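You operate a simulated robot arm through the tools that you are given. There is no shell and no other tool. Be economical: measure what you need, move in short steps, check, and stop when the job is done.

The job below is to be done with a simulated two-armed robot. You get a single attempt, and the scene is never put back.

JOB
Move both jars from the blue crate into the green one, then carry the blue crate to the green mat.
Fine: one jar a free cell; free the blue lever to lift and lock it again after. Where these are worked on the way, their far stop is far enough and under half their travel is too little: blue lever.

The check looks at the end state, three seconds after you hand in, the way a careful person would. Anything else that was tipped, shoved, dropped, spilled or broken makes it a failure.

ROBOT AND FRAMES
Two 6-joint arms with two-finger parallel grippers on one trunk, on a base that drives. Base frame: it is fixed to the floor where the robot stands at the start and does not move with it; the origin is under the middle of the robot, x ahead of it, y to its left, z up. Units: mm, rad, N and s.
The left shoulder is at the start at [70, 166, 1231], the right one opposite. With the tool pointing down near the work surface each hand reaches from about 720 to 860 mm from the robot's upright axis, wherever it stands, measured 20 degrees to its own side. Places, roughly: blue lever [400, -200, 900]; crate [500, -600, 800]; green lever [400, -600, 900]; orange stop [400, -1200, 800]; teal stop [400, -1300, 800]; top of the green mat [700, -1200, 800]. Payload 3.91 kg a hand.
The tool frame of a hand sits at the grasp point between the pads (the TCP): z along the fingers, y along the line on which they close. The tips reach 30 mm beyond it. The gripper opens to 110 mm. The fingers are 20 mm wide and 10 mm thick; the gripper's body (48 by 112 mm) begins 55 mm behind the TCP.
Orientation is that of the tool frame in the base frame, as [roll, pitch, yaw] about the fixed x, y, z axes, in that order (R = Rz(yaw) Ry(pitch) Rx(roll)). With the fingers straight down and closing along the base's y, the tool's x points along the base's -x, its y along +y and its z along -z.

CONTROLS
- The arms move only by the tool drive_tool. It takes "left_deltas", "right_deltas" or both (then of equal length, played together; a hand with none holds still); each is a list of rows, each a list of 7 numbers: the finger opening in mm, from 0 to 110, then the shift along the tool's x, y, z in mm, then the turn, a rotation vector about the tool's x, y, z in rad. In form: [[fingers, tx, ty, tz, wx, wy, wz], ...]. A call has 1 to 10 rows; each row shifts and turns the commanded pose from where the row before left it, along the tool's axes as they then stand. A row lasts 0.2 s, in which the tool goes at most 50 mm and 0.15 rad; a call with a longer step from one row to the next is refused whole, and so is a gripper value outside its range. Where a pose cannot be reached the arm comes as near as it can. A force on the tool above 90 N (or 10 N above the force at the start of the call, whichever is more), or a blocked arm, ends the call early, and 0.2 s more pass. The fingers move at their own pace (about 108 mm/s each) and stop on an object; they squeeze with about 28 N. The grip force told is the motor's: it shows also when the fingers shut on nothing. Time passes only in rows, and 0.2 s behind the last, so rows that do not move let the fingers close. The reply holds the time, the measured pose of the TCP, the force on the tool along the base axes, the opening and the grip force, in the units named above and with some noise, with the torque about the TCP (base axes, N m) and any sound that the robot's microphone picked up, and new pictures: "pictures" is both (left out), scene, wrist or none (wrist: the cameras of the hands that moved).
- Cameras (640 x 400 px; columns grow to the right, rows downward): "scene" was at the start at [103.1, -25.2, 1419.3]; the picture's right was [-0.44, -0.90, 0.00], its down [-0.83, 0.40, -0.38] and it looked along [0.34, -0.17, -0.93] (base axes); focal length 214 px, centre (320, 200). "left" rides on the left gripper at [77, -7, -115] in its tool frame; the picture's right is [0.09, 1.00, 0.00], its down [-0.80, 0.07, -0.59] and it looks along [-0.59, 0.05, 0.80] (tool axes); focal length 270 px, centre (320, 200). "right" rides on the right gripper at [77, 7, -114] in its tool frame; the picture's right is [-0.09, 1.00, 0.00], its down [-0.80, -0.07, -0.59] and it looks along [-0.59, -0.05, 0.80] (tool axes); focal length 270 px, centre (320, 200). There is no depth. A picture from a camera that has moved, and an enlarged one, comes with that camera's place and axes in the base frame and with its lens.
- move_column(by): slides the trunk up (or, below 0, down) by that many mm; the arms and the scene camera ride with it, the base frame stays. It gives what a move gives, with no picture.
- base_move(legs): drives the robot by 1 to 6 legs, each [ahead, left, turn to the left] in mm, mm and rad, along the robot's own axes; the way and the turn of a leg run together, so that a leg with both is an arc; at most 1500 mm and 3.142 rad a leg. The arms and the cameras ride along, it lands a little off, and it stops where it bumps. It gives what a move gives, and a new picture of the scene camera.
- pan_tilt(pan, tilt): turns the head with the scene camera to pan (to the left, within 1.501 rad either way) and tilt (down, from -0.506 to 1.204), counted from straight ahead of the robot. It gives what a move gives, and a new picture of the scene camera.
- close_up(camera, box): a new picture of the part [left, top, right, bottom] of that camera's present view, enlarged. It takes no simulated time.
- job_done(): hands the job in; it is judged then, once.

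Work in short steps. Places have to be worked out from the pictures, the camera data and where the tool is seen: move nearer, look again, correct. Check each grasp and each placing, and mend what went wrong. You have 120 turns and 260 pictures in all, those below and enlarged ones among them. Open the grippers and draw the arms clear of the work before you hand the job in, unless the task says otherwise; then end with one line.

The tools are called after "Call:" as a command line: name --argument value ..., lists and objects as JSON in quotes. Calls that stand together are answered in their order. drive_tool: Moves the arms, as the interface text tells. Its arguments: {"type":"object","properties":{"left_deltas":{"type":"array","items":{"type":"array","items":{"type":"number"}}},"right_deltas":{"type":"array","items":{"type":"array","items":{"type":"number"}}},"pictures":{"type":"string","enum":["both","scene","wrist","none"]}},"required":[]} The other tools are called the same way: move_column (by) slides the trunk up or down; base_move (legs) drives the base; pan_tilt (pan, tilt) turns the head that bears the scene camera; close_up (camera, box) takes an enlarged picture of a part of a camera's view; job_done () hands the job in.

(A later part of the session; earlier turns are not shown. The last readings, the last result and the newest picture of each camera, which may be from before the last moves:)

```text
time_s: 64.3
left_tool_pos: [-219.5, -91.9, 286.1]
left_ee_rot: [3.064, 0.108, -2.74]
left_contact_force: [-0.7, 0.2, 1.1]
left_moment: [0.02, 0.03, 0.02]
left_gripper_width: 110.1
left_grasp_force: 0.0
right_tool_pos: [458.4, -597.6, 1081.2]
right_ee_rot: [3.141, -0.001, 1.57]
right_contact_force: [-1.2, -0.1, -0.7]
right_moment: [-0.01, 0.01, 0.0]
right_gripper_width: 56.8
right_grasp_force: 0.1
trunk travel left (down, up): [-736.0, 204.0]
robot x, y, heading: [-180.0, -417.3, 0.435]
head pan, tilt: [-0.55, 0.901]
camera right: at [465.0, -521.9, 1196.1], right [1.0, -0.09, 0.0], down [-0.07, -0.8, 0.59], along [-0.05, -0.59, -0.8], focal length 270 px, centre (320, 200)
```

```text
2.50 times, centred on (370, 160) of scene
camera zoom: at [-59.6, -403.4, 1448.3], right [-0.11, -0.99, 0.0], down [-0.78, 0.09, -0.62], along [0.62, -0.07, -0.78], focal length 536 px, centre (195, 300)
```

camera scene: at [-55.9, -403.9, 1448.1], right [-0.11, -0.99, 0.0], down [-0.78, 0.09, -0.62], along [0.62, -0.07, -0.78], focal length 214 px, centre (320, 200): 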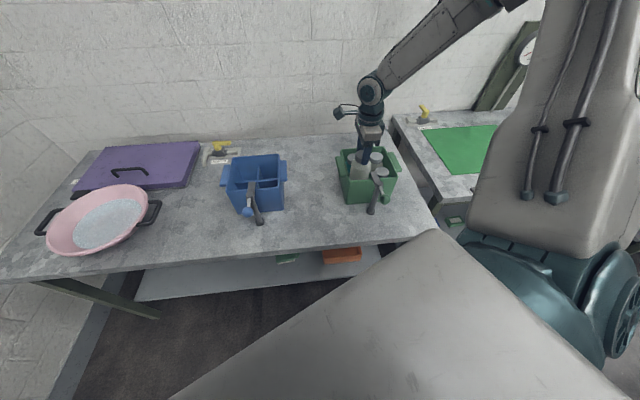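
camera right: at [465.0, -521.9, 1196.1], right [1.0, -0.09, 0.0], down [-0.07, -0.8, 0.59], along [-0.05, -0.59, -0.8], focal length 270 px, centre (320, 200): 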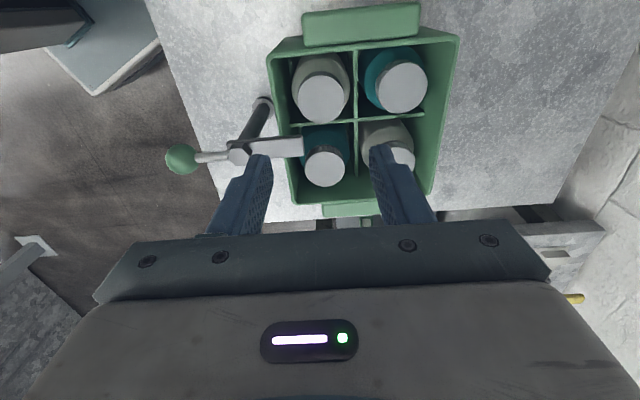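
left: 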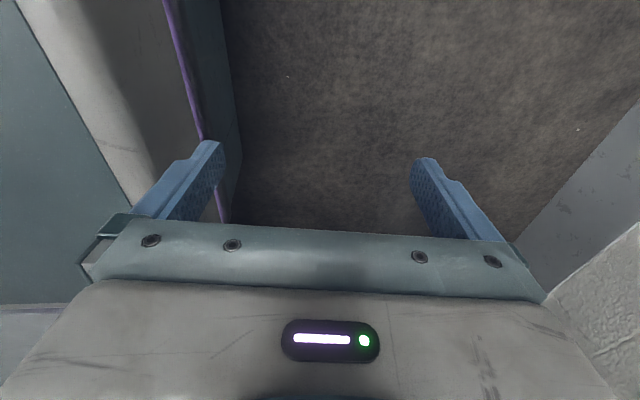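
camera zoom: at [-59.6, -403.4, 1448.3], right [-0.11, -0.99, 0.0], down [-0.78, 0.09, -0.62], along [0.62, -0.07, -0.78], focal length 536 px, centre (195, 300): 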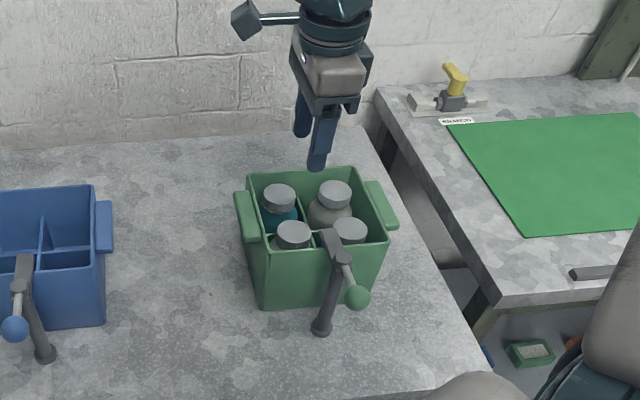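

All four jars stand one per cell. Next I drive so the blue knob (≈(316,-238,952)) comes into the good zone of the right hand.

Call:
base_move --legs '[[36, 382, 0]]'

Call:
drive_tool --right_deltas '[[60, 0, 0, 0, 0, 0, -0.145], [60, 0, 0, 0, 0, 0, -0.145], [60, 0, 0, 0, 0, 0, -0.145], [60, 0, 0, 0, 0, 0, -0.145], [60, 0, 0, 0, 0, 0, -0.145], [60, 0, 0, 0, 0, 0, -0.145], [60, 0, 0, 0, 0, 0, -0.145], [60, 0, 0, 0, 0, 0, -0.145], [60, 0, 0, 0, 0, 0, -0.145], [60, 0, 0, 0, 0, 0, -0.145]]' --pictures "wrist"

```text
time_s: 66.8
left_tool_pos: [-348.7, 272.1, 286.2]
left_ee_rot: [3.063, 0.108, -2.742]
left_contact_force: [0.0, -0.7, 0.3]
left_moment: [-0.03, 0.0, 0.0]
left_gripper_width: 110.0
left_grasp_force: 0.2
right_tool_pos: [331.4, -238.5, 1080.3]
right_ee_rot: [3.141, -0.002, 1.567]
right_contact_force: [0.1, 0.6, 0.4]
right_moment: [0.02, -0.02, 0.01]
right_gripper_width: 57.2
right_grasp_force: 0.1
trunk travel left (down, up): [-736.0, 204.0]
robot x, y, heading: [-309.1, -49.1, 0.436]
head pan, tilt: [-0.55, 0.901]
camera scene: at [-185.9, -41.7, 1448.1], right [-0.12, -0.99, 0.0], down [-0.78, 0.09, -0.62], along [0.62, -0.07, -0.78], focal length 214 px, centre (320, 200)
```

scene: 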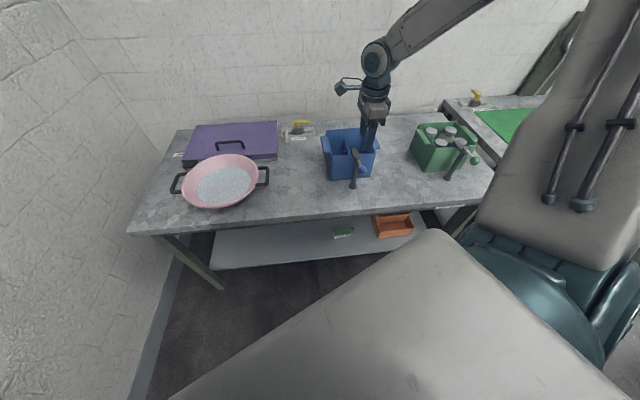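

```text
time_s: 69.0
left_tool_pos: [-349.0, 270.5, 285.8]
left_ee_rot: [3.064, 0.108, -2.743]
left_contact_force: [0.8, 0.7, 1.3]
left_moment: [0.01, 0.0, 0.0]
left_gripper_width: 110.1
left_grasp_force: 0.0
right_tool_pos: [332.1, -237.6, 1081.6]
right_ee_rot: [3.138, 0.001, 3.02]
right_contact_force: [-0.3, 0.1, 0.2]
right_moment: [-0.02, -0.02, 0.02]
right_gripper_width: 60.0
right_grasp_force: 0.0
trunk travel left (down, up): [-736.0, 204.0]
robot x, y, heading: [-308.8, -53.8, 0.428]
head pan, tilt: [-0.55, 0.901]
camera right: at [254.5, -221.0, 1194.5], right [0.21, 0.98, 0.0], down [0.79, -0.17, 0.59], along [0.58, -0.12, -0.8], focal length 270 px, centre (320, 200)
```

right: 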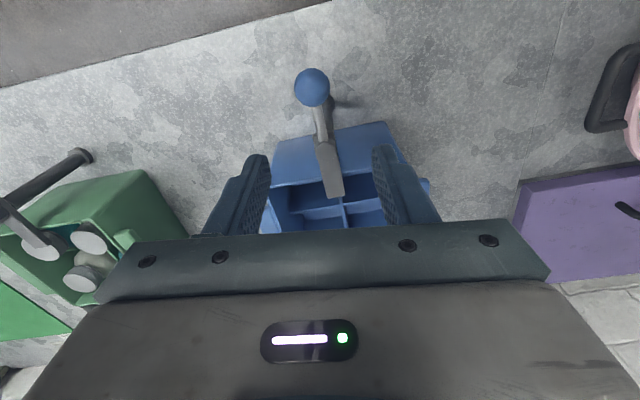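

Knob at about (312,-239). I finish the turn, move over it and lower to z≈1010 to check.

Call:
drive_tool --right_deltas '[[60, 0, 0, 0, 0, 0, -0.121], [60, 18, -1, 20, 0, 0, 0], [60, 0, 0, 30, 0, 0, 0], [60, 0, 0, 20, 0, 0, 0]]' --pictures "wrist"

Call:
close_up --camera "right" --box '[180, 50, 460, 250]'

Call:
close_up --camera "scene" --box '[300, 70, 420, 220]'

```text
time_s: 70.0
left_tool_pos: [-349.1, 271.1, 286.7]
left_ee_rot: [3.064, 0.107, -2.746]
left_contact_force: [-0.2, -0.2, 0.2]
left_moment: [-0.01, -0.01, 0.0]
left_gripper_width: 110.1
left_grasp_force: 0.0
right_tool_pos: [311.5, -239.3, 1009.3]
right_ee_rot: [3.14, -0.001, 3.137]
right_contact_force: [1.3, 0.4, 0.5]
right_moment: [-0.02, -0.01, 0.0]
right_gripper_width: 60.1
right_grasp_force: 0.0
trunk travel left (down, up): [-736.0, 204.0]
robot x, y, heading: [-307.7, -56.8, 0.433]
head pan, tilt: [-0.55, 0.901]
camera right: at [235.3, -232.1, 1123.2], right [0.09, 1.0, 0.0], down [0.8, -0.07, 0.59], along [0.59, -0.05, -0.8], focal length 270 px, centre (320, 200)
```

right: 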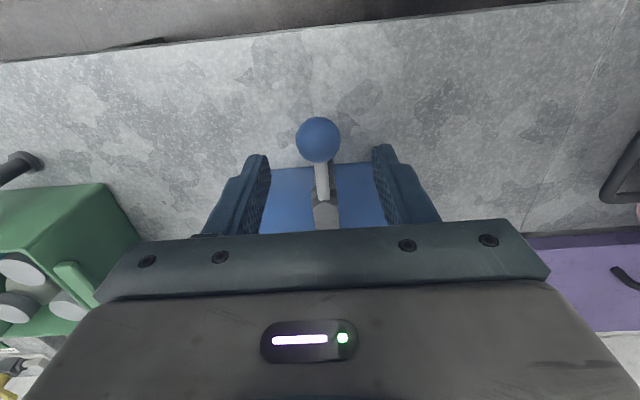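

```text
2.00 times, centred on (320, 150) of right
camera zoom: at [235.3, -232.1, 1123.2], right [0.09, 1.0, 0.0], down [0.8, -0.07, 0.59], along [0.59, -0.05, -0.8], focal length 541 px, centre (320, 300)
```

zoom: 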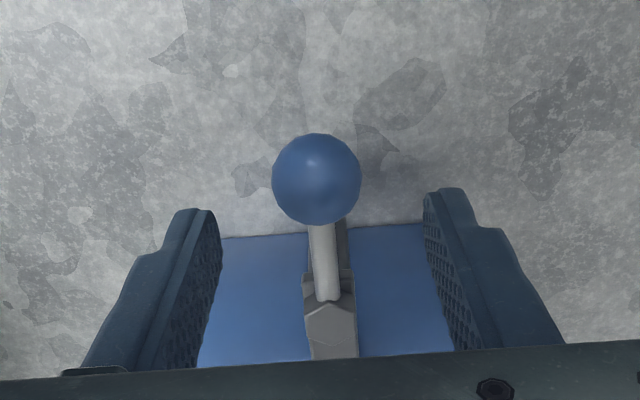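

```text
2.67 times, centred on (360, 145) of scene
camera zoom: at [-185.5, -40.7, 1448.1], right [-0.12, -0.99, 0.0], down [-0.78, 0.09, -0.62], along [0.62, -0.07, -0.78], focal length 572 px, centre (213, 347)
```

zoom: 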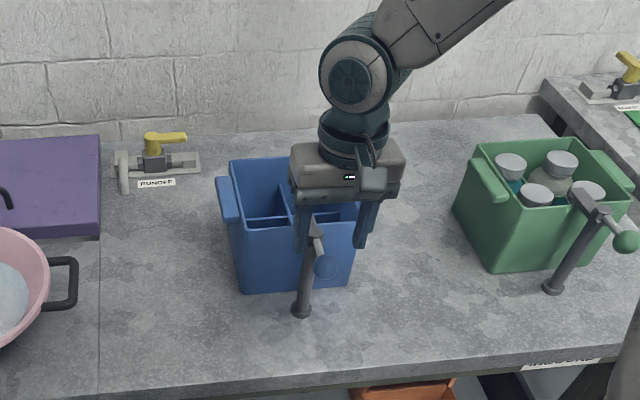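

The knob (29 mm) is centred between the fingers. I lower around it with the fingers 44 mm apart.

Call:
drive_tool --right_deltas '[[46, 2, 0, 15, 0, 0, 0], [44, 0, 0, 15, 0, 0, 0], [44, 0, 0, 15, 0, 0, 0]]' --pictures "wrist"

Call:
drive_tool --right_deltas '[[36, 0, 0, 0, 0, 0, 0], [36, -0.3, -6, 0, 0, 0, -0.1], [36, -0.3, -6, 0, 0, 0, -0.1]]' --pictures "wrist"

```text
time_s: 70.8
left_tool_pos: [-348.4, 272.2, 285.9]
left_ee_rot: [3.064, 0.106, -2.744]
left_contact_force: [0.6, -0.3, -0.7]
left_moment: [-0.01, -0.05, 0.02]
left_gripper_width: 110.0
left_grasp_force: 0.0
right_tool_pos: [310.9, -238.8, 964.9]
right_ee_rot: [3.141, 0.0, 3.138]
right_contact_force: [0.6, 0.5, -0.5]
right_moment: [-0.02, 0.0, -0.01]
right_gripper_width: 44.0
right_grasp_force: 0.0
trunk travel left (down, up): [-736.0, 204.0]
robot x, y, heading: [-307.8, -51.1, 0.434]
head pan, tilt: [-0.55, 0.901]
camera right: at [233.6, -232.2, 1079.0], right [0.09, 1.0, 0.0], down [0.8, -0.07, 0.59], along [0.59, -0.05, -0.8], focal length 270 px, centre (320, 200)
```

right: 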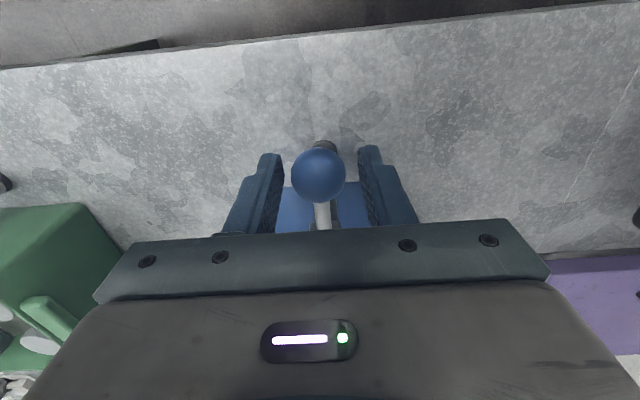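

```text
time_s: 71.6
left_tool_pos: [-348.7, 271.2, 285.2]
left_ee_rot: [3.062, 0.108, -2.743]
left_contact_force: [-0.7, 0.6, 0.2]
left_moment: [0.03, -0.01, -0.03]
left_gripper_width: 110.0
left_grasp_force: 0.0
right_tool_pos: [310.8, -251.0, 967.4]
right_ee_rot: [3.141, 0.001, -2.941]
right_contact_force: [-0.1, -0.6, 0.4]
right_moment: [-0.01, 0.0, 0.01]
right_gripper_width: 36.1
right_grasp_force: 0.4
trunk travel left (down, up): [-736.0, 204.0]
robot x, y, heading: [-308.9, -52.4, 0.434]
head pan, tilt: [-0.55, 0.901]
camera right: at [234.2, -259.8, 1079.7], right [-0.11, 0.99, 0.0], down [0.8, 0.09, 0.59], along [0.59, 0.07, -0.8], focal length 270 px, centre (320, 200)
```

right: 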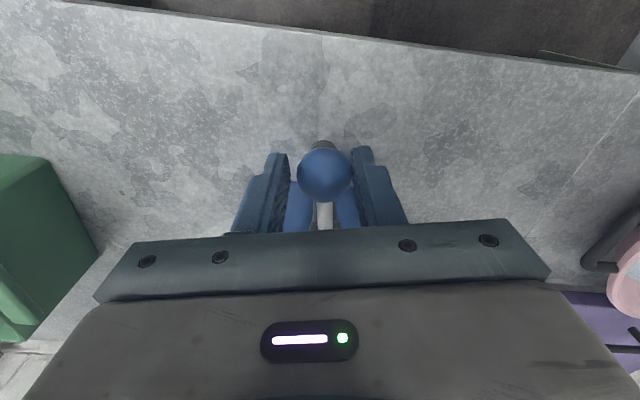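

The knob follows toward −y with almost no force. I continue along the arc.

Call:
drive_tool --right_deltas '[[36, -0.3, -6, 0, 0, 0, -0.1], [36, -0.3, -6, 0, 0, 0, -0.1], [36, -0.3, -6, 0, 0, 0, -0.1], [36, -0.3, -6, 0, 0, 0, -0.1]]' --pictures "wrist"

```text
time_s: 72.6
left_tool_pos: [-348.5, 272.0, 286.4]
left_ee_rot: [3.063, 0.109, -2.742]
left_contact_force: [0.8, -0.1, 0.1]
left_moment: [0.0, -0.02, 0.02]
left_gripper_width: 109.9
left_grasp_force: 0.0
right_tool_pos: [318.7, -273.1, 966.0]
right_ee_rot: [3.14, 0.002, -2.544]
right_contact_force: [0.0, -0.1, -1.3]
right_moment: [0.01, 0.0, 0.04]
right_gripper_width: 36.3
right_grasp_force: 0.0
trunk travel left (down, up): [-736.0, 204.0]
robot x, y, heading: [-309.2, -49.6, 0.436]
head pan, tilt: [-0.55, 0.901]
camera right: at [253.0, -311.2, 1079.7], right [-0.49, 0.87, 0.0], down [0.7, 0.39, 0.6], along [0.52, 0.29, -0.8], focal length 270 px, centre (320, 200)
```

right: 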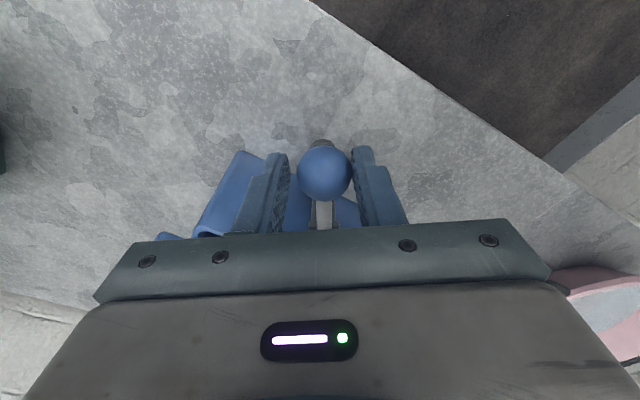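

Still following freely at about 34°. I continue in smaller calls.

Call:
drive_tool --right_deltas '[[36, -0.3, -6, 0, 0, 0, -0.1], [36, -0.3, -6, 0, 0, 0, -0.1], [36, -0.3, -6, 0, 0, 0, -0.1], [36, -0.3, -6, 0, 0, 0, -0.1]]' --pictures "wrist"

Call:
close_up --camera "scene" --box '[300, 70, 420, 220]'

```text
time_s: 73.6
left_tool_pos: [-348.2, 271.1, 286.3]
left_ee_rot: [3.064, 0.109, -2.743]
left_contact_force: [-0.9, -0.3, -0.7]
left_moment: [0.02, 0.02, 0.03]
left_gripper_width: 110.1
left_grasp_force: 0.1
right_tool_pos: [337.5, -288.3, 966.1]
right_ee_rot: [-3.141, 0.0, -2.143]
right_contact_force: [0.5, -0.1, -0.3]
right_moment: [0.02, 0.0, -0.01]
right_gripper_width: 36.3
right_grasp_force: 0.4
trunk travel left (down, up): [-736.0, 204.0]
robot x, y, heading: [-305.3, -56.7, 0.435]
head pan, tilt: [-0.55, 0.901]
camera right: at [289.9, -350.7, 1080.0], right [-0.79, 0.61, 0.0], down [0.49, 0.63, 0.6], along [0.36, 0.47, -0.8], focal length 270 px, centre (320, 200)
```

right: 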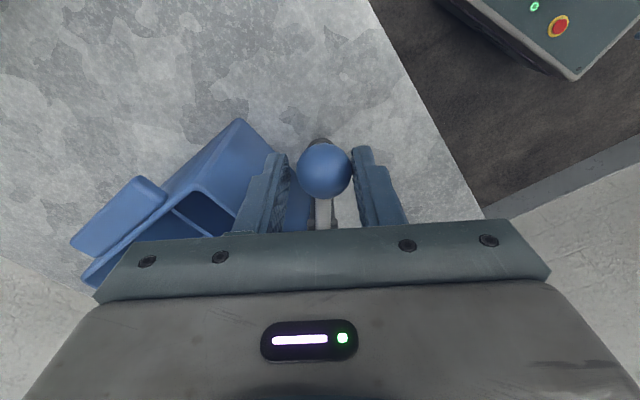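

```text
2.67 times, centred on (360, 145) of scene
camera zoom: at [-186.3, -41.0, 1448.2], right [-0.12, -0.99, 0.0], down [-0.78, 0.09, -0.62], along [0.62, -0.07, -0.78], focal length 572 px, centre (213, 347)
```

zoom: 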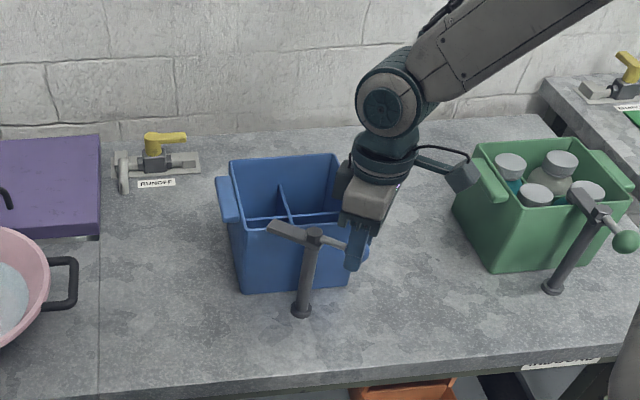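

The lever is about 57° round. I continue in short calls to find the far stop.

Call:
drive_tool --right_deltas '[[36, -0.3, -6, 0, 0, 0, -0.1], [36, -0.3, -6, 0, 0, 0, -0.1]]' --pictures "none"

Call:
drive_tool --right_deltas '[[36, -0.3, -6, 0, 0, 0, -0.1], [36, -0.3, -6, 0, 0, 0, -0.1]]' --pictures "wrist"

Call:
close_up --camera "scene" --box '[300, 70, 420, 220]'

```text
time_s: 74.2
left_tool_pos: [-348.1, 271.0, 287.4]
left_ee_rot: [3.062, 0.107, -2.745]
left_contact_force: [-0.4, -0.3, -0.2]
left_moment: [0.02, -0.02, 0.0]
left_gripper_width: 109.9
left_grasp_force: 0.1
right_tool_pos: [348.8, -295.3, 965.9]
right_ee_rot: [3.141, -0.001, -1.945]
right_contact_force: [-1.0, 0.7, 0.4]
right_moment: [-0.01, 0.02, 0.0]
right_gripper_width: 36.2
right_grasp_force: 0.5
trunk travel left (down, up): [-736.0, 204.0]
robot x, y, heading: [-305.4, -52.4, 0.432]
head pan, tilt: [-0.55, 0.901]
```

```text
time_s: 74.8
left_tool_pos: [-347.9, 271.4, 285.4]
left_ee_rot: [3.063, 0.105, -2.744]
left_contact_force: [0.4, -0.1, -0.5]
left_moment: [0.0, -0.04, -0.02]
left_gripper_width: 110.1
left_grasp_force: 0.0
right_tool_pos: [361.5, -297.8, 965.9]
right_ee_rot: [3.14, 0.002, -1.743]
right_contact_force: [-0.7, 0.0, -0.5]
right_moment: [-0.01, 0.01, 0.04]
right_gripper_width: 36.0
right_grasp_force: 0.4
trunk travel left (down, up): [-736.0, 204.0]
robot x, y, heading: [-308.6, -53.8, 0.432]
head pan, tilt: [-0.55, 0.901]
camera right: at [341.2, -372.6, 1079.6], right [-0.97, 0.26, 0.0], down [0.21, 0.78, 0.6], along [0.15, 0.58, -0.8], focal length 270 px, centre (320, 200)
```

right: 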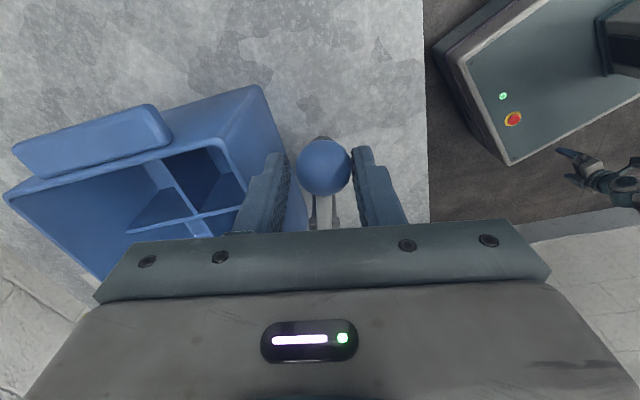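

```text
2.67 times, centred on (360, 145) of scene
camera zoom: at [-186.0, -40.6, 1448.1], right [-0.12, -0.99, 0.0], down [-0.78, 0.09, -0.62], along [0.62, -0.07, -0.78], focal length 572 px, centre (213, 347)
```

zoom: 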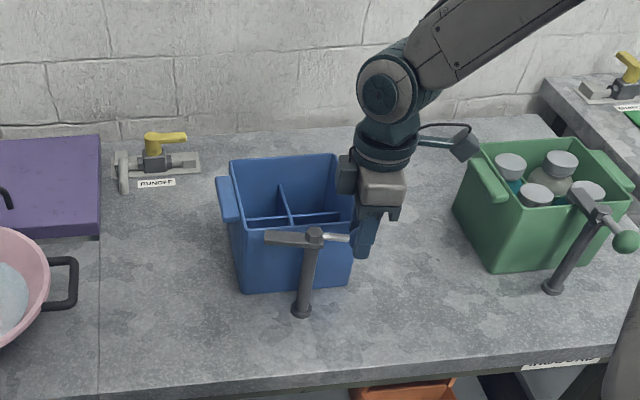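

About 80° and no stop yet; I continue carefully while the finger still clears the crate.

Call:
drive_tool --right_deltas '[[36, -0.3, -6, 0, 0, 0, -0.1]]' --pictures "none"

Call:
drive_tool --right_deltas '[[36, -0.3, -5, 0, 0, 0, -0.08]]' --pictures "wrist"

Call:
close_up --camera "scene" --box '[300, 70, 420, 220]'

```text
time_s: 75.2
left_tool_pos: [-348.0, 271.6, 285.8]
left_ee_rot: [3.065, 0.107, -2.742]
left_contact_force: [0.3, 0.1, 0.4]
left_moment: [0.0, 0.01, 0.01]
left_gripper_width: 109.7
left_grasp_force: 0.1
right_tool_pos: [367.3, -299.8, 966.5]
right_ee_rot: [3.14, 0.001, -1.644]
right_contact_force: [-3.3, 0.4, -0.8]
right_moment: [0.04, 0.04, -0.02]
right_gripper_width: 37.5
right_grasp_force: 1.8
trunk travel left (down, up): [-736.0, 204.0]
robot x, y, heading: [-306.0, -53.0, 0.43]
head pan, tilt: [-0.55, 0.901]
```

```text
time_s: 75.6
left_tool_pos: [-348.4, 270.9, 284.1]
left_ee_rot: [3.065, 0.107, -2.743]
left_contact_force: [-0.6, -0.2, 0.4]
left_moment: [-0.01, -0.04, -0.02]
left_gripper_width: 109.8
left_grasp_force: 0.0
right_tool_pos: [368.2, -298.0, 967.5]
right_ee_rot: [3.137, 0.001, -1.564]
right_contact_force: [-13.9, 2.9, -3.2]
right_moment: [0.01, 0.2, -0.08]
right_gripper_width: 42.3
right_grasp_force: 6.2
trunk travel left (down, up): [-736.0, 204.0]
robot x, y, heading: [-306.8, -54.3, 0.429]
head pan, tilt: [-0.55, 0.901]
camera right: at [362.3, -374.7, 1080.6], right [-1.0, 0.08, 0.0], down [0.07, 0.8, 0.59], along [0.05, 0.59, -0.8], focal length 270 px, centre (320, 200)
```

right: 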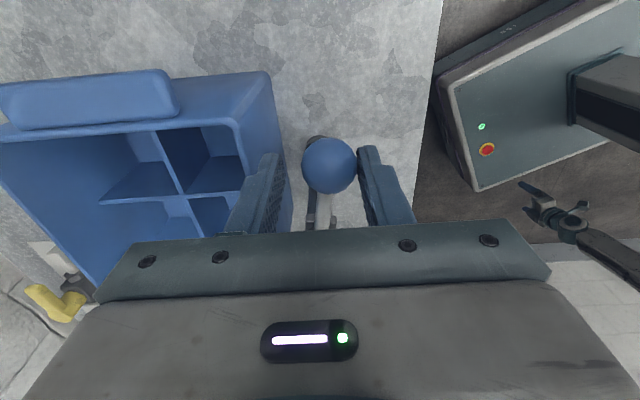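

```text
2.67 times, centred on (360, 145) of scene
camera zoom: at [-188.9, -40.4, 1448.3], right [-0.12, -0.99, 0.0], down [-0.78, 0.09, -0.62], along [0.62, -0.07, -0.78], focal length 572 px, centre (213, 347)
```

zoom: 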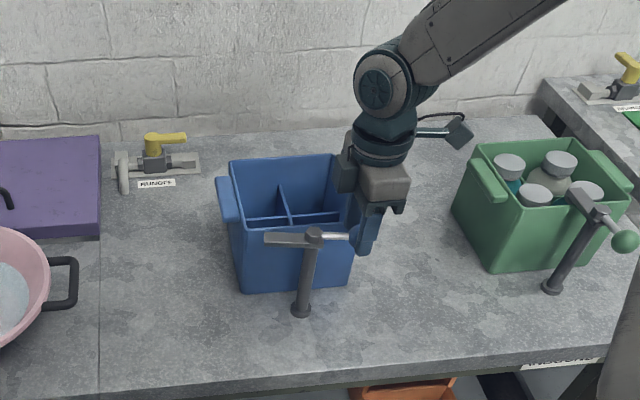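

The lever stopped at about 84° (14 N). It is at its far stop, and the hook clears the rim. I relax, open slightly and rise.

Call:
drive_tool --right_deltas '[[40, 0, 4, 0, 0, 0, 0.06], [40, 0, 0, -15, 0, 0, 0], [40, 0, 0, -30, 0, 0, 0], [40, 0, 0, -40, 0, 0, 0], [40, 0, 0, -40, 0, 0, 0]]' --pictures "wrist"

Call:
close_up --camera "scene" --box '[300, 70, 420, 220]'

```text
time_s: 76.8
left_tool_pos: [-348.4, 271.3, 286.5]
left_ee_rot: [3.065, 0.107, -2.742]
left_contact_force: [-0.2, 0.2, 0.0]
left_moment: [0.03, 0.01, 0.02]
left_gripper_width: 110.0
left_grasp_force: 0.1
right_tool_pos: [367.0, -297.5, 1089.1]
right_ee_rot: [3.141, 0.001, -1.626]
right_contact_force: [-0.1, -0.2, 0.5]
right_moment: [-0.05, -0.03, -0.01]
right_gripper_width: 40.1
right_grasp_force: 0.1
trunk travel left (down, up): [-736.0, 204.0]
robot x, y, heading: [-308.4, -50.4, 0.431]
head pan, tilt: [-0.55, 0.901]
camera right: at [356.4, -374.5, 1202.9], right [-0.99, 0.14, 0.0], down [0.11, 0.8, 0.6], along [0.09, 0.59, -0.8], focal length 270 px, centre (320, 200)
```

right: 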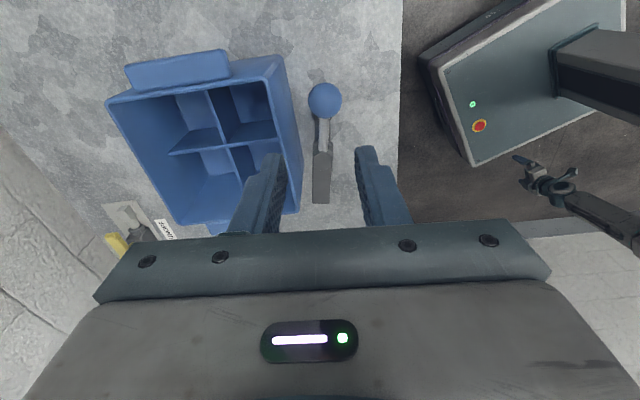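

```text
2.67 times, centred on (360, 145) of scene
camera zoom: at [-188.0, -40.7, 1448.3], right [-0.12, -0.99, 0.0], down [-0.78, 0.09, -0.62], along [0.62, -0.07, -0.78], focal length 572 px, centre (213, 347)
```

zoom: 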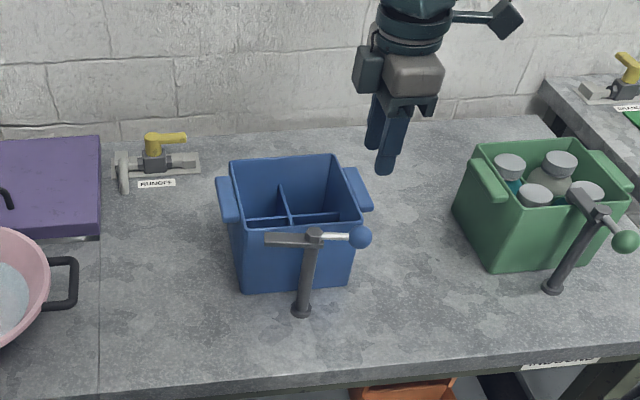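

The lever lies fully across at its far stop. I now drive so that the blue crate's centre falls in the good zone.

Call:
base_move --legs '[[155, -72, 0]]'

Call:
drive_tool --right_deltas '[[40, -10, -10, 0, 0, 0, 0.0], [40, -30, -15, 10, 0, 0, -0.055], [40, -30, -10, 0, 0, 0, 0]]' --pictures "wrist"

```text
time_s: 78.2
left_tool_pos: [-178.9, 270.3, 285.9]
left_ee_rot: [3.063, 0.107, -2.742]
left_contact_force: [0.2, 0.3, 0.5]
left_moment: [-0.01, 0.0, 0.0]
left_gripper_width: 110.4
left_grasp_force: 0.1
right_tool_pos: [537.2, -300.6, 1089.0]
right_ee_rot: [-3.141, 0.0, -1.624]
right_contact_force: [0.8, -0.7, 0.2]
right_moment: [-0.03, -0.03, -0.02]
right_gripper_width: 40.2
right_grasp_force: 0.1
trunk travel left (down, up): [-736.0, 204.0]
robot x, y, heading: [-137.3, -53.3, 0.43]
head pan, tilt: [-0.55, 0.901]
camera scene: at [-18.1, -42.4, 1448.4], right [-0.12, -0.99, 0.0], down [-0.78, 0.09, -0.62], along [0.62, -0.07, -0.78], focal length 214 px, centre (320, 200)
```

scene: 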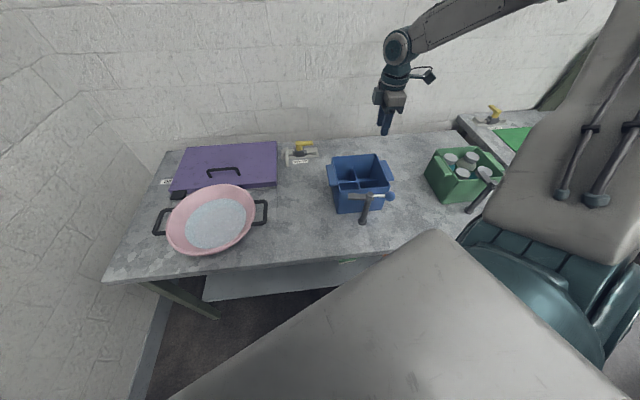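

```text
time_s: 79.0
left_tool_pos: [-177.5, 270.5, 286.1]
left_ee_rot: [3.064, 0.107, -2.744]
left_contact_force: [-1.2, -0.3, 0.0]
left_moment: [0.0, 0.0, -0.04]
left_gripper_width: 110.2
left_grasp_force: 0.0
right_tool_pos: [576.5, -228.1, 1078.7]
right_ee_rot: [3.14, 0.0, -1.568]
right_contact_force: [1.2, 0.1, -0.6]
right_moment: [-0.05, 0.03, 0.02]
right_gripper_width: 40.1
right_grasp_force: 0.1
trunk travel left (down, up): [-736.0, 204.0]
robot x, y, heading: [-136.3, -55.2, 0.429]
head pan, tilt: [-0.55, 0.901]
camera right: at [569.3, -305.9, 1191.9], right [-1.0, 0.09, 0.0], down [0.07, 0.8, 0.59], along [0.05, 0.59, -0.8], focal length 270 px, centre (320, 200)
```

right: 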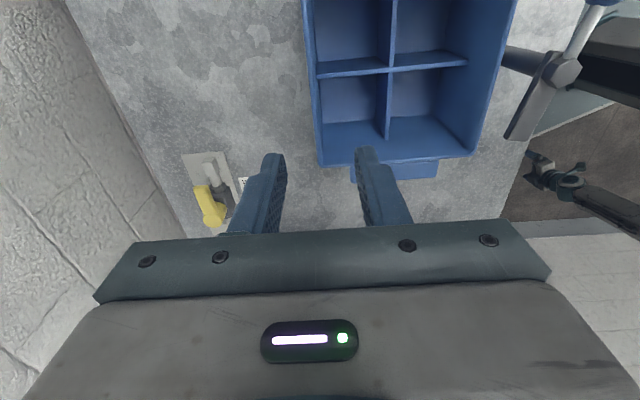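

In this yaw tool y points to −x; the divider cross is at (501.6,-240). I move over the divider, 20 mm to the +y side of the cross.

Call:
drive_tool --right_deltas '[[40, -4, 38, 0, 0, 0, 0], [40, -4, 37, 0, 0, 0, 0], [40, 0, 0, 30, 0, 0, 0], [40, 0, 0, 30, 0, 0, 0], [40, 0, 0, 20, 0, 0, 0]]' --pictures "wrist"

Call:
close_up --camera "right" --box '[180, 0, 460, 200]'

```text
time_s: 80.2
left_tool_pos: [-179.2, 269.9, 286.4]
left_ee_rot: [3.061, 0.107, -2.743]
left_contact_force: [-0.5, 0.1, -0.6]
left_moment: [0.03, -0.04, -0.03]
left_gripper_width: 110.0
left_grasp_force: 0.1
right_tool_pos: [499.4, -224.0, 998.9]
right_ee_rot: [-3.142, 0.0, -1.571]
right_contact_force: [-0.3, 0.1, -0.4]
right_moment: [-0.04, -0.01, 0.01]
right_gripper_width: 39.8
right_grasp_force: 0.1
trunk travel left (down, up): [-736.0, 204.0]
robot x, y, heading: [-136.4, -54.6, 0.429]
head pan, tilt: [-0.55, 0.901]
camera right: at [492.8, -300.2, 1113.1], right [-1.0, 0.09, 0.0], down [0.07, 0.8, 0.59], along [0.05, 0.59, -0.8], focal length 270 px, centre (320, 200)
```

right: 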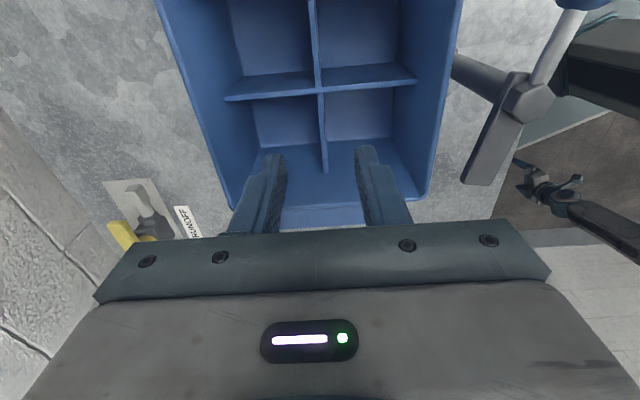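

```text
2.00 times, centred on (320, 100) of right
camera zoom: at [492.8, -300.2, 1113.1], right [-1.0, 0.09, 0.0], down [0.07, 0.8, 0.59], along [0.05, 0.59, -0.8], focal length 541 px, centre (320, 400)
```

zoom: 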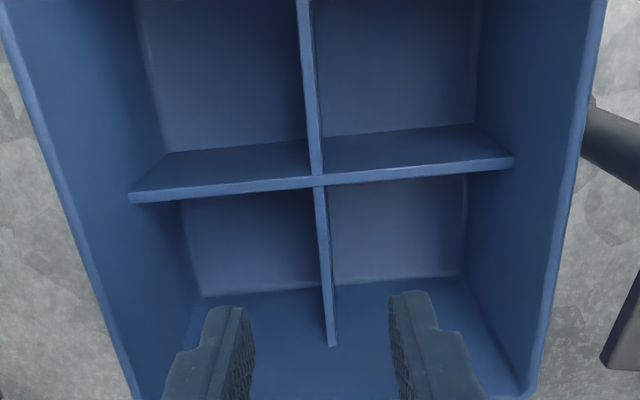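

The divider lies midway between the fingers. I lower in two calls to z≈880 so the tips straddle it by ~30 mm.

Call:
drive_tool --right_deltas '[[40, 0, 0, 30, 0, 0, 0], [40, 0, 0, 30, 0, 0, 0], [40, 0, 0, 20, 0, 0, 0]]' --pictures "wrist"

Call:
close_up --camera "right" --box '[180, 50, 460, 250]'

```text
time_s: 81.0
left_tool_pos: [-177.4, 269.1, 285.6]
left_ee_rot: [3.063, 0.107, -2.744]
left_contact_force: [0.6, 0.4, 0.4]
left_moment: [0.05, 0.0, 0.0]
left_gripper_width: 109.9
left_grasp_force: 0.0
right_tool_pos: [499.1, -222.4, 916.6]
right_ee_rot: [3.141, 0.002, -1.573]
right_contact_force: [-0.1, 0.3, 0.5]
right_moment: [-0.01, -0.01, 0.01]
right_gripper_width: 40.1
right_grasp_force: 0.0
trunk travel left (down, up): [-736.0, 204.0]
robot x, y, heading: [-138.3, -55.9, 0.437]
head pan, tilt: [-0.55, 0.901]
camera right: at [492.6, -298.3, 1029.8], right [-1.0, 0.09, 0.0], down [0.07, 0.8, 0.6], along [0.05, 0.59, -0.8], focal length 270 px, centre (320, 200)
```

right: 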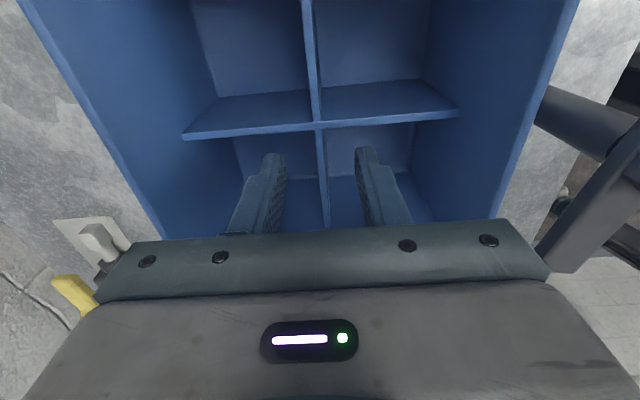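

```text
2.00 times, centred on (320, 150) of right
camera zoom: at [492.6, -298.3, 1029.8], right [-1.0, 0.09, 0.0], down [0.07, 0.8, 0.6], along [0.05, 0.59, -0.8], focal length 541 px, centre (320, 300)
```

zoom: 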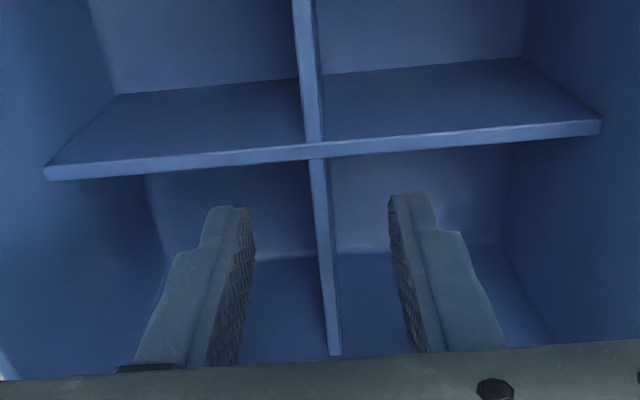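

Alignment is good (cross 18 mm from the finger centre). I go down the last 38 mm and close on the divider.

Call:
drive_tool --right_deltas '[[40, 0, 0, 20, 0, 0, 0], [40, 0, 0, 18, 0, 0, 0]]' --pictures "none"

Call:
drive_tool --right_deltas '[[20, 0, 0, 0, 0, 0, 0], [0, 0, 0, 0, 0, 0, 0], [0, 0, 0, 0, 0, 0, 0]]' --pictures "wrist"

```text
time_s: 81.6
left_tool_pos: [-178.1, 271.6, 286.5]
left_ee_rot: [3.064, 0.106, -2.744]
left_contact_force: [-0.1, 0.3, 0.0]
left_moment: [-0.05, 0.0, -0.03]
left_gripper_width: 109.9
left_grasp_force: 0.0
right_tool_pos: [500.5, -228.1, 881.9]
right_ee_rot: [-3.139, 0.002, -1.572]
right_contact_force: [-0.2, -0.1, 0.9]
right_moment: [0.01, 0.01, -0.02]
right_gripper_width: 39.9
right_grasp_force: 0.1
right hand out of reach, approached as far as the arm can: row 2
trunk travel left (down, up): [-736.0, 204.0]
robot x, y, heading: [-139.1, -55.8, 0.432]
head pan, tilt: [-0.55, 0.901]
```

```text
time_s: 82.4
left_tool_pos: [-178.6, 269.7, 285.6]
left_ee_rot: [3.063, 0.108, -2.744]
left_contact_force: [-0.1, 0.0, -0.7]
left_moment: [0.01, 0.0, -0.01]
left_gripper_width: 109.9
left_grasp_force: 0.1
right_tool_pos: [498.2, -227.9, 882.9]
right_ee_rot: [-3.141, 0.003, -1.571]
right_contact_force: [-0.4, -1.1, 0.2]
right_moment: [0.02, 0.07, 0.07]
right_gripper_width: 5.1
right_grasp_force: 28.4
trunk travel left (down, up): [-736.0, 204.0]
robot x, y, heading: [-134.8, -51.4, 0.434]
head pan, tilt: [-0.55, 0.901]
camera right: at [492.1, -305.6, 995.1], right [-1.0, 0.09, 0.0], down [0.07, 0.8, 0.6], along [0.05, 0.6, -0.8], focal length 270 px, centre (320, 200)
```

right: 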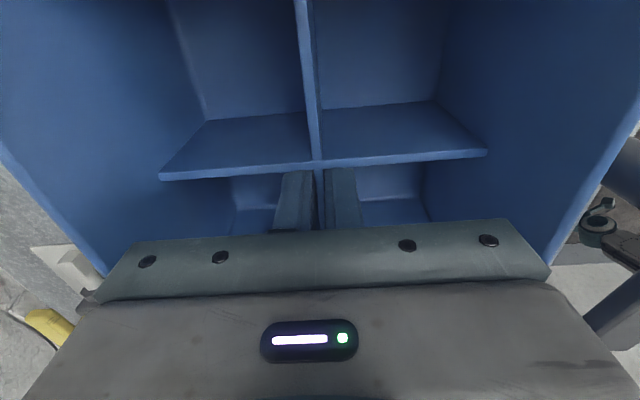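

The divider is clamped (5 mm, 28 N). I lift with the trunk, first 15 mm, and read the load.

Call:
move_column --by 15

Call:
close_up --camera "scene" --box '[300, 70, 440, 240]'

```text
time_s: 83.1
left_tool_pos: [-177.9, 268.6, 301.4]
left_ee_rot: [3.063, 0.106, -2.743]
left_contact_force: [-0.4, 0.3, 0.2]
left_moment: [-0.03, 0.0, 0.01]
left_gripper_width: 109.9
left_grasp_force: 0.0
right_tool_pos: [500.1, -228.9, 896.1]
right_ee_rot: [3.142, 0.002, -1.57]
right_contact_force: [0.2, 0.0, -3.5]
right_moment: [0.06, -0.01, 0.02]
right_gripper_width: 4.9
right_grasp_force: 27.9
trunk travel left (down, up): [-751.0, 189.0]
robot x, y, heading: [-140.8, -55.7, 0.427]
head pan, tilt: [-0.55, 0.901]
```

```text
2.35 times, centred on (370, 155) of scene
camera zoom: at [-15.6, -42.8, 1463.1], right [-0.12, -0.99, 0.0], down [-0.78, 0.09, -0.62], along [0.62, -0.07, -0.78], focal length 505 px, centre (202, 306)
```

zoom: 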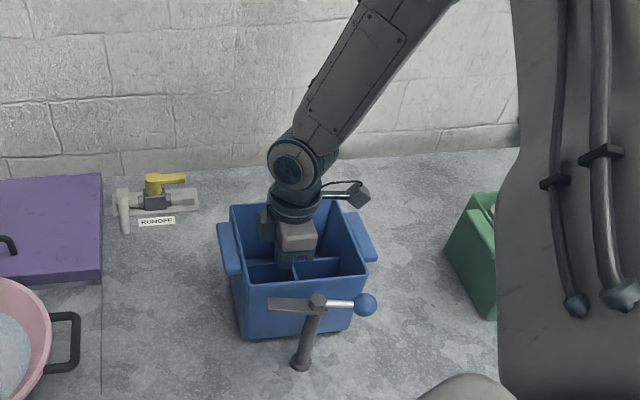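

The crate is held (3.5 N) and clear. I raise it with the trunk high enough to pass over the green crate.

Call:
move_column --by 100

Call:
move_column --by 85

Call:
drive_tool --right_deltas '[[0, 0, 0, -15, 0, 0, 0], [0, 0, 0, -25, 0, 0, 0]]' --pictures "both"

```text
time_s: 84.4
left_tool_pos: [-177.7, 269.2, 401.1]
left_ee_rot: [3.063, 0.106, -2.745]
left_contact_force: [0.5, -0.3, -0.8]
left_moment: [-0.01, -0.01, 0.02]
left_gripper_width: 110.0
left_grasp_force: 0.1
right_tool_pos: [499.4, -228.1, 996.2]
right_ee_rot: [3.141, 0.004, -1.571]
right_contact_force: [-0.1, 0.4, -5.4]
right_moment: [0.04, 0.0, 0.0]
right_gripper_width: 4.9
right_grasp_force: 28.3
trunk travel left (down, up): [-851.0, 89.0]
robot x, y, heading: [-134.3, -56.3, 0.431]
head pan, tilt: [-0.55, 0.901]
```

```text
time_s: 85.6
left_tool_pos: [-178.2, 269.2, 486.1]
left_ee_rot: [3.064, 0.107, -2.743]
left_contact_force: [0.4, -0.8, 0.6]
left_moment: [0.02, 0.0, -0.03]
left_gripper_width: 110.0
left_grasp_force: 0.1
right_tool_pos: [500.7, -228.7, 1081.8]
right_ee_rot: [3.141, 0.004, -1.571]
right_contact_force: [0.1, -0.8, -4.8]
right_moment: [0.05, -0.02, -0.01]
right_gripper_width: 5.1
right_grasp_force: 28.2
trunk travel left (down, up): [-936.0, 4.0]
robot x, y, heading: [-138.3, -53.7, 0.428]
head pan, tilt: [-0.55, 0.901]
```

```text
time_s: 86.2
left_tool_pos: [-178.2, 269.1, 486.3]
left_ee_rot: [3.063, 0.108, -2.744]
left_contact_force: [-0.1, -0.6, -0.3]
left_moment: [-0.01, -0.01, 0.01]
left_gripper_width: 110.0
left_grasp_force: 0.0
right_tool_pos: [498.8, -231.2, 1122.7]
right_ee_rot: [-3.141, 0.005, -1.571]
right_contact_force: [-0.2, 0.3, -4.6]
right_moment: [0.07, -0.02, 0.03]
right_gripper_width: 4.9
right_grasp_force: 28.1
trunk travel left (down, up): [-936.0, 4.0]
robot x, y, heading: [-137.6, -55.1, 0.433]
head pan, tilt: [-0.55, 0.901]
camera scene: at [-17.5, -43.7, 1648.2], right [-0.12, -0.99, 0.0], down [-0.78, 0.09, -0.62], along [0.62, -0.07, -0.78], focal length 214 px, centre (320, 200)
camera right: at [491.3, -307.5, 1236.3], right [-1.0, 0.09, 0.0], down [0.07, 0.8, 0.6], along [0.05, 0.6, -0.8], focal length 270 px, centre (320, 200)
```

scene: 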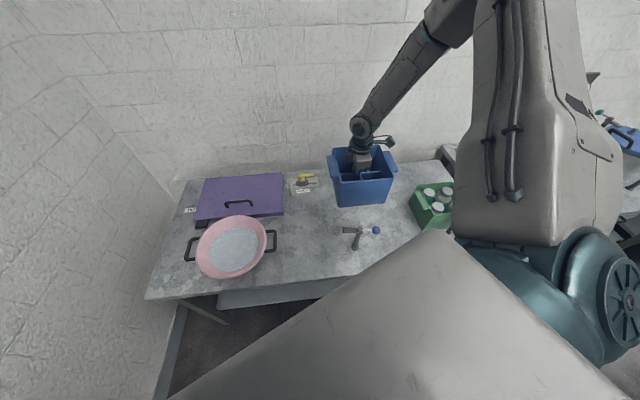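
right: 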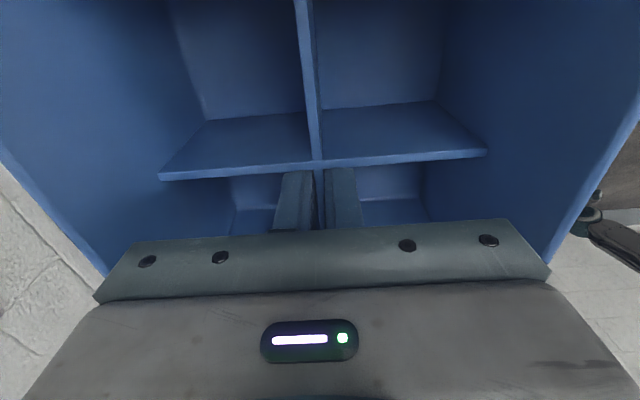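

The crate hangs level, bottom at about z=1040. Before driving I look toward the right for obstacles.

Call:
pan_tilt --pan -1.5 --tilt 0.6

```text
time_s: 87.4
left_tool_pos: [-179.6, 269.1, 485.2]
left_ee_rot: [3.063, 0.107, -2.745]
left_contact_force: [0.6, -0.1, 0.1]
left_moment: [-0.02, -0.03, 0.0]
left_gripper_width: 110.1
left_grasp_force: 0.0
right_tool_pos: [499.9, -229.5, 1122.2]
right_ee_rot: [-3.141, 0.003, -1.572]
right_contact_force: [0.5, 0.2, -5.4]
right_moment: [0.06, -0.01, -0.03]
right_gripper_width: 4.9
right_grasp_force: 28.6
trunk travel left (down, up): [-936.0, 4.0]
robot x, y, heading: [-135.1, -56.2, 0.429]
head pan, tilt: [-1.499, 0.6]
camera scene: at [-47.9, -111.6, 1672.9], right [-0.88, -0.48, 0.0], down [-0.27, 0.49, -0.82], along [0.4, -0.72, -0.57], focal length 214 px, centre (320, 200)
```

scene: 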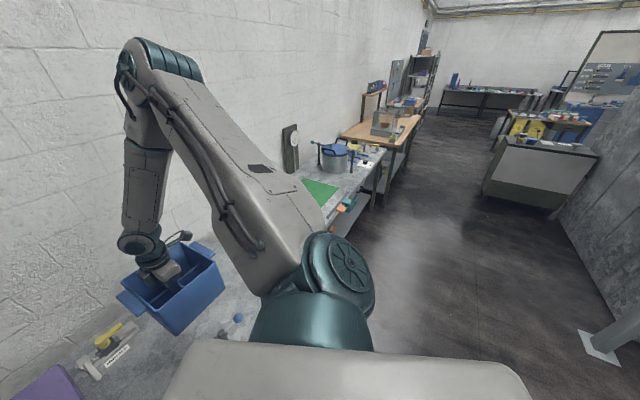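

The way is clear at this height. I drive 1008 mm in −y over the table with the crate held high.

Call:
base_move --legs '[[-421, -916, 0]]'

Call:
pan_tilt --pan -0.6 --tilt 0.9

```text
time_s: 92.7
left_tool_pos: [-180.9, -754.6, 485.8]
left_ee_rot: [3.064, 0.106, -2.734]
left_contact_force: [0.7, 0.1, 1.4]
left_moment: [-0.01, -0.02, -0.01]
left_gripper_width: 110.0
left_grasp_force: 0.0
right_tool_pos: [501.9, -1247.2, 1122.2]
right_ee_rot: [3.141, 0.004, -1.561]
right_contact_force: [-0.1, 0.2, -4.6]
right_moment: [0.05, -0.01, -0.02]
right_gripper_width: 4.8
right_grasp_force: 27.7
trunk travel left (down, up): [-936.0, 4.0]
robot x, y, heading: [-137.1, -1077.9, 0.437]
head pan, tilt: [-1.499, 0.6]
camera scene: at [-46.8, -1133.8, 1672.9], right [-0.87, -0.49, 0.0], down [-0.28, 0.49, -0.83], along [0.4, -0.72, -0.56], focal length 214 px, centre (320, 200)
```

scene: 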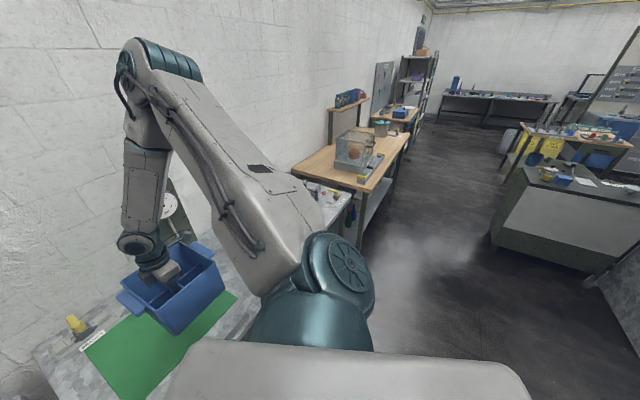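

```text
time_s: 93.9
left_tool_pos: [-179.9, -755.1, 486.6]
left_ee_rot: [3.064, 0.106, -2.736]
left_contact_force: [-0.9, 0.5, 0.3]
left_moment: [-0.01, 0.01, 0.02]
left_gripper_width: 109.9
left_grasp_force: 0.1
right_tool_pos: [502.5, -1247.8, 1121.6]
right_ee_rot: [-3.141, 0.002, -1.562]
right_contact_force: [0.0, -0.8, -4.5]
right_moment: [0.05, 0.01, -0.01]
right_gripper_width: 4.9
right_grasp_force: 27.9
trunk travel left (down, up): [-936.0, 4.0]
robot x, y, heading: [-138.1, -1077.9, 0.441]
head pan, tilt: [-0.6, 0.901]
camera scene: at [-15.5, -1069.8, 1648.1], right [-0.16, -0.99, 0.0], down [-0.77, 0.13, -0.62], along [0.61, -0.1, -0.78], focal length 214 px, centre (320, 200)
```

scene: 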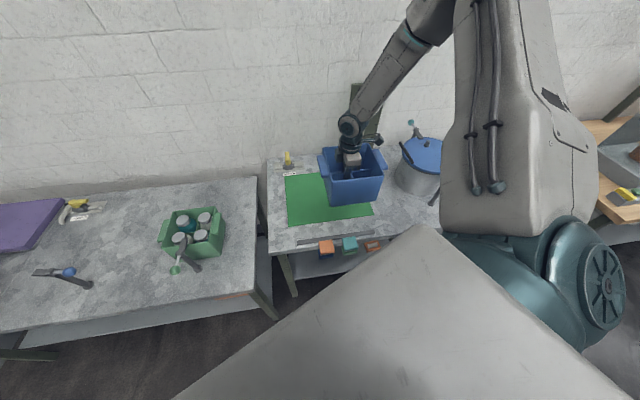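

The mat spans about x 528–848, y −1415…−1008. I drive 165 mm forward and 40 mm left so the crate hangs over its middle.

Call:
base_move --legs '[[166, -34, 0]]'

Call:
move_column --by -150

Call:
pan_tilt --pan -0.6 --tilt 1.0

```text
time_s: 95.4
left_tool_pos: [-16.5, -714.4, 486.7]
left_ee_rot: [3.061, 0.111, -2.735]
left_contact_force: [0.2, -0.2, 0.7]
left_moment: [0.02, 0.03, -0.02]
left_gripper_width: 110.0
left_grasp_force: 0.0
right_tool_pos: [665.7, -1208.5, 1123.9]
right_ee_rot: [-3.138, 0.006, -1.559]
right_contact_force: [0.3, 0.1, -4.3]
right_moment: [0.06, -0.02, 0.0]
right_gripper_width: 4.7
right_grasp_force: 28.3
trunk travel left (down, up): [-936.0, 4.0]
robot x, y, heading: [30.3, -1036.7, 0.437]
head pan, tilt: [-0.6, 0.901]
camera scene: at [146.9, -1029.6, 1648.5], right [-0.16, -0.99, 0.0], down [-0.77, 0.13, -0.62], along [0.62, -0.1, -0.78], focal length 214 px, centre (320, 200)
```

scene: 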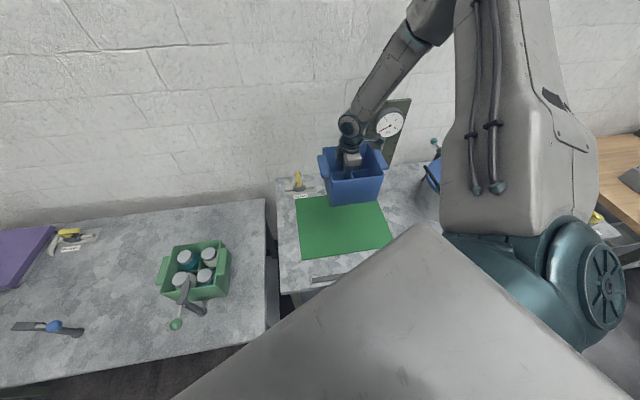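

```text
time_s: 97.1
left_tool_pos: [-13.6, -712.1, 336.3]
left_ee_rot: [3.063, 0.107, -2.734]
left_contact_force: [0.2, 0.8, 0.0]
left_moment: [-0.03, 0.01, -0.02]
left_gripper_width: 109.8
left_grasp_force: 0.0
right_tool_pos: [668.9, -1207.8, 972.4]
right_ee_rot: [-3.141, 0.003, -1.563]
right_contact_force: [0.2, 0.5, -4.7]
right_moment: [0.07, -0.01, 0.01]
right_gripper_width: 4.9
right_grasp_force: 27.8
trunk travel left (down, up): [-786.0, 154.0]
robot x, y, heading: [32.2, -1036.1, 0.442]
head pan, tilt: [-0.6, 0.901]
```

```text
time_s: 97.8
left_tool_pos: [-13.4, -714.2, 335.8]
left_ee_rot: [3.063, 0.106, -2.736]
left_contact_force: [-1.0, 0.3, -0.9]
left_moment: [-0.02, 0.03, 0.02]
left_gripper_width: 110.1
left_grasp_force: 0.0
right_tool_pos: [669.0, -1206.9, 972.1]
right_ee_rot: [-3.142, 0.002, -1.562]
right_contact_force: [-0.9, 0.0, -3.6]
right_moment: [0.07, -0.03, 0.02]
right_gripper_width: 4.9
right_grasp_force: 28.0
trunk travel left (down, up): [-786.0, 154.0]
robot x, y, heading: [28.7, -1037.7, 0.444]
head pan, tilt: [-0.6, 1.0]
camera scene: at [145.8, -1027.5, 1490.9], right [-0.16, -0.99, 0.0], down [-0.83, 0.13, -0.54], along [0.53, -0.09, -0.84], focal length 214 px, centre (320, 200)
```

scene: 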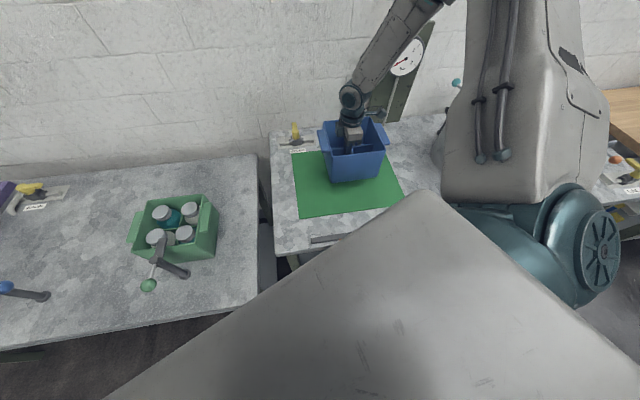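

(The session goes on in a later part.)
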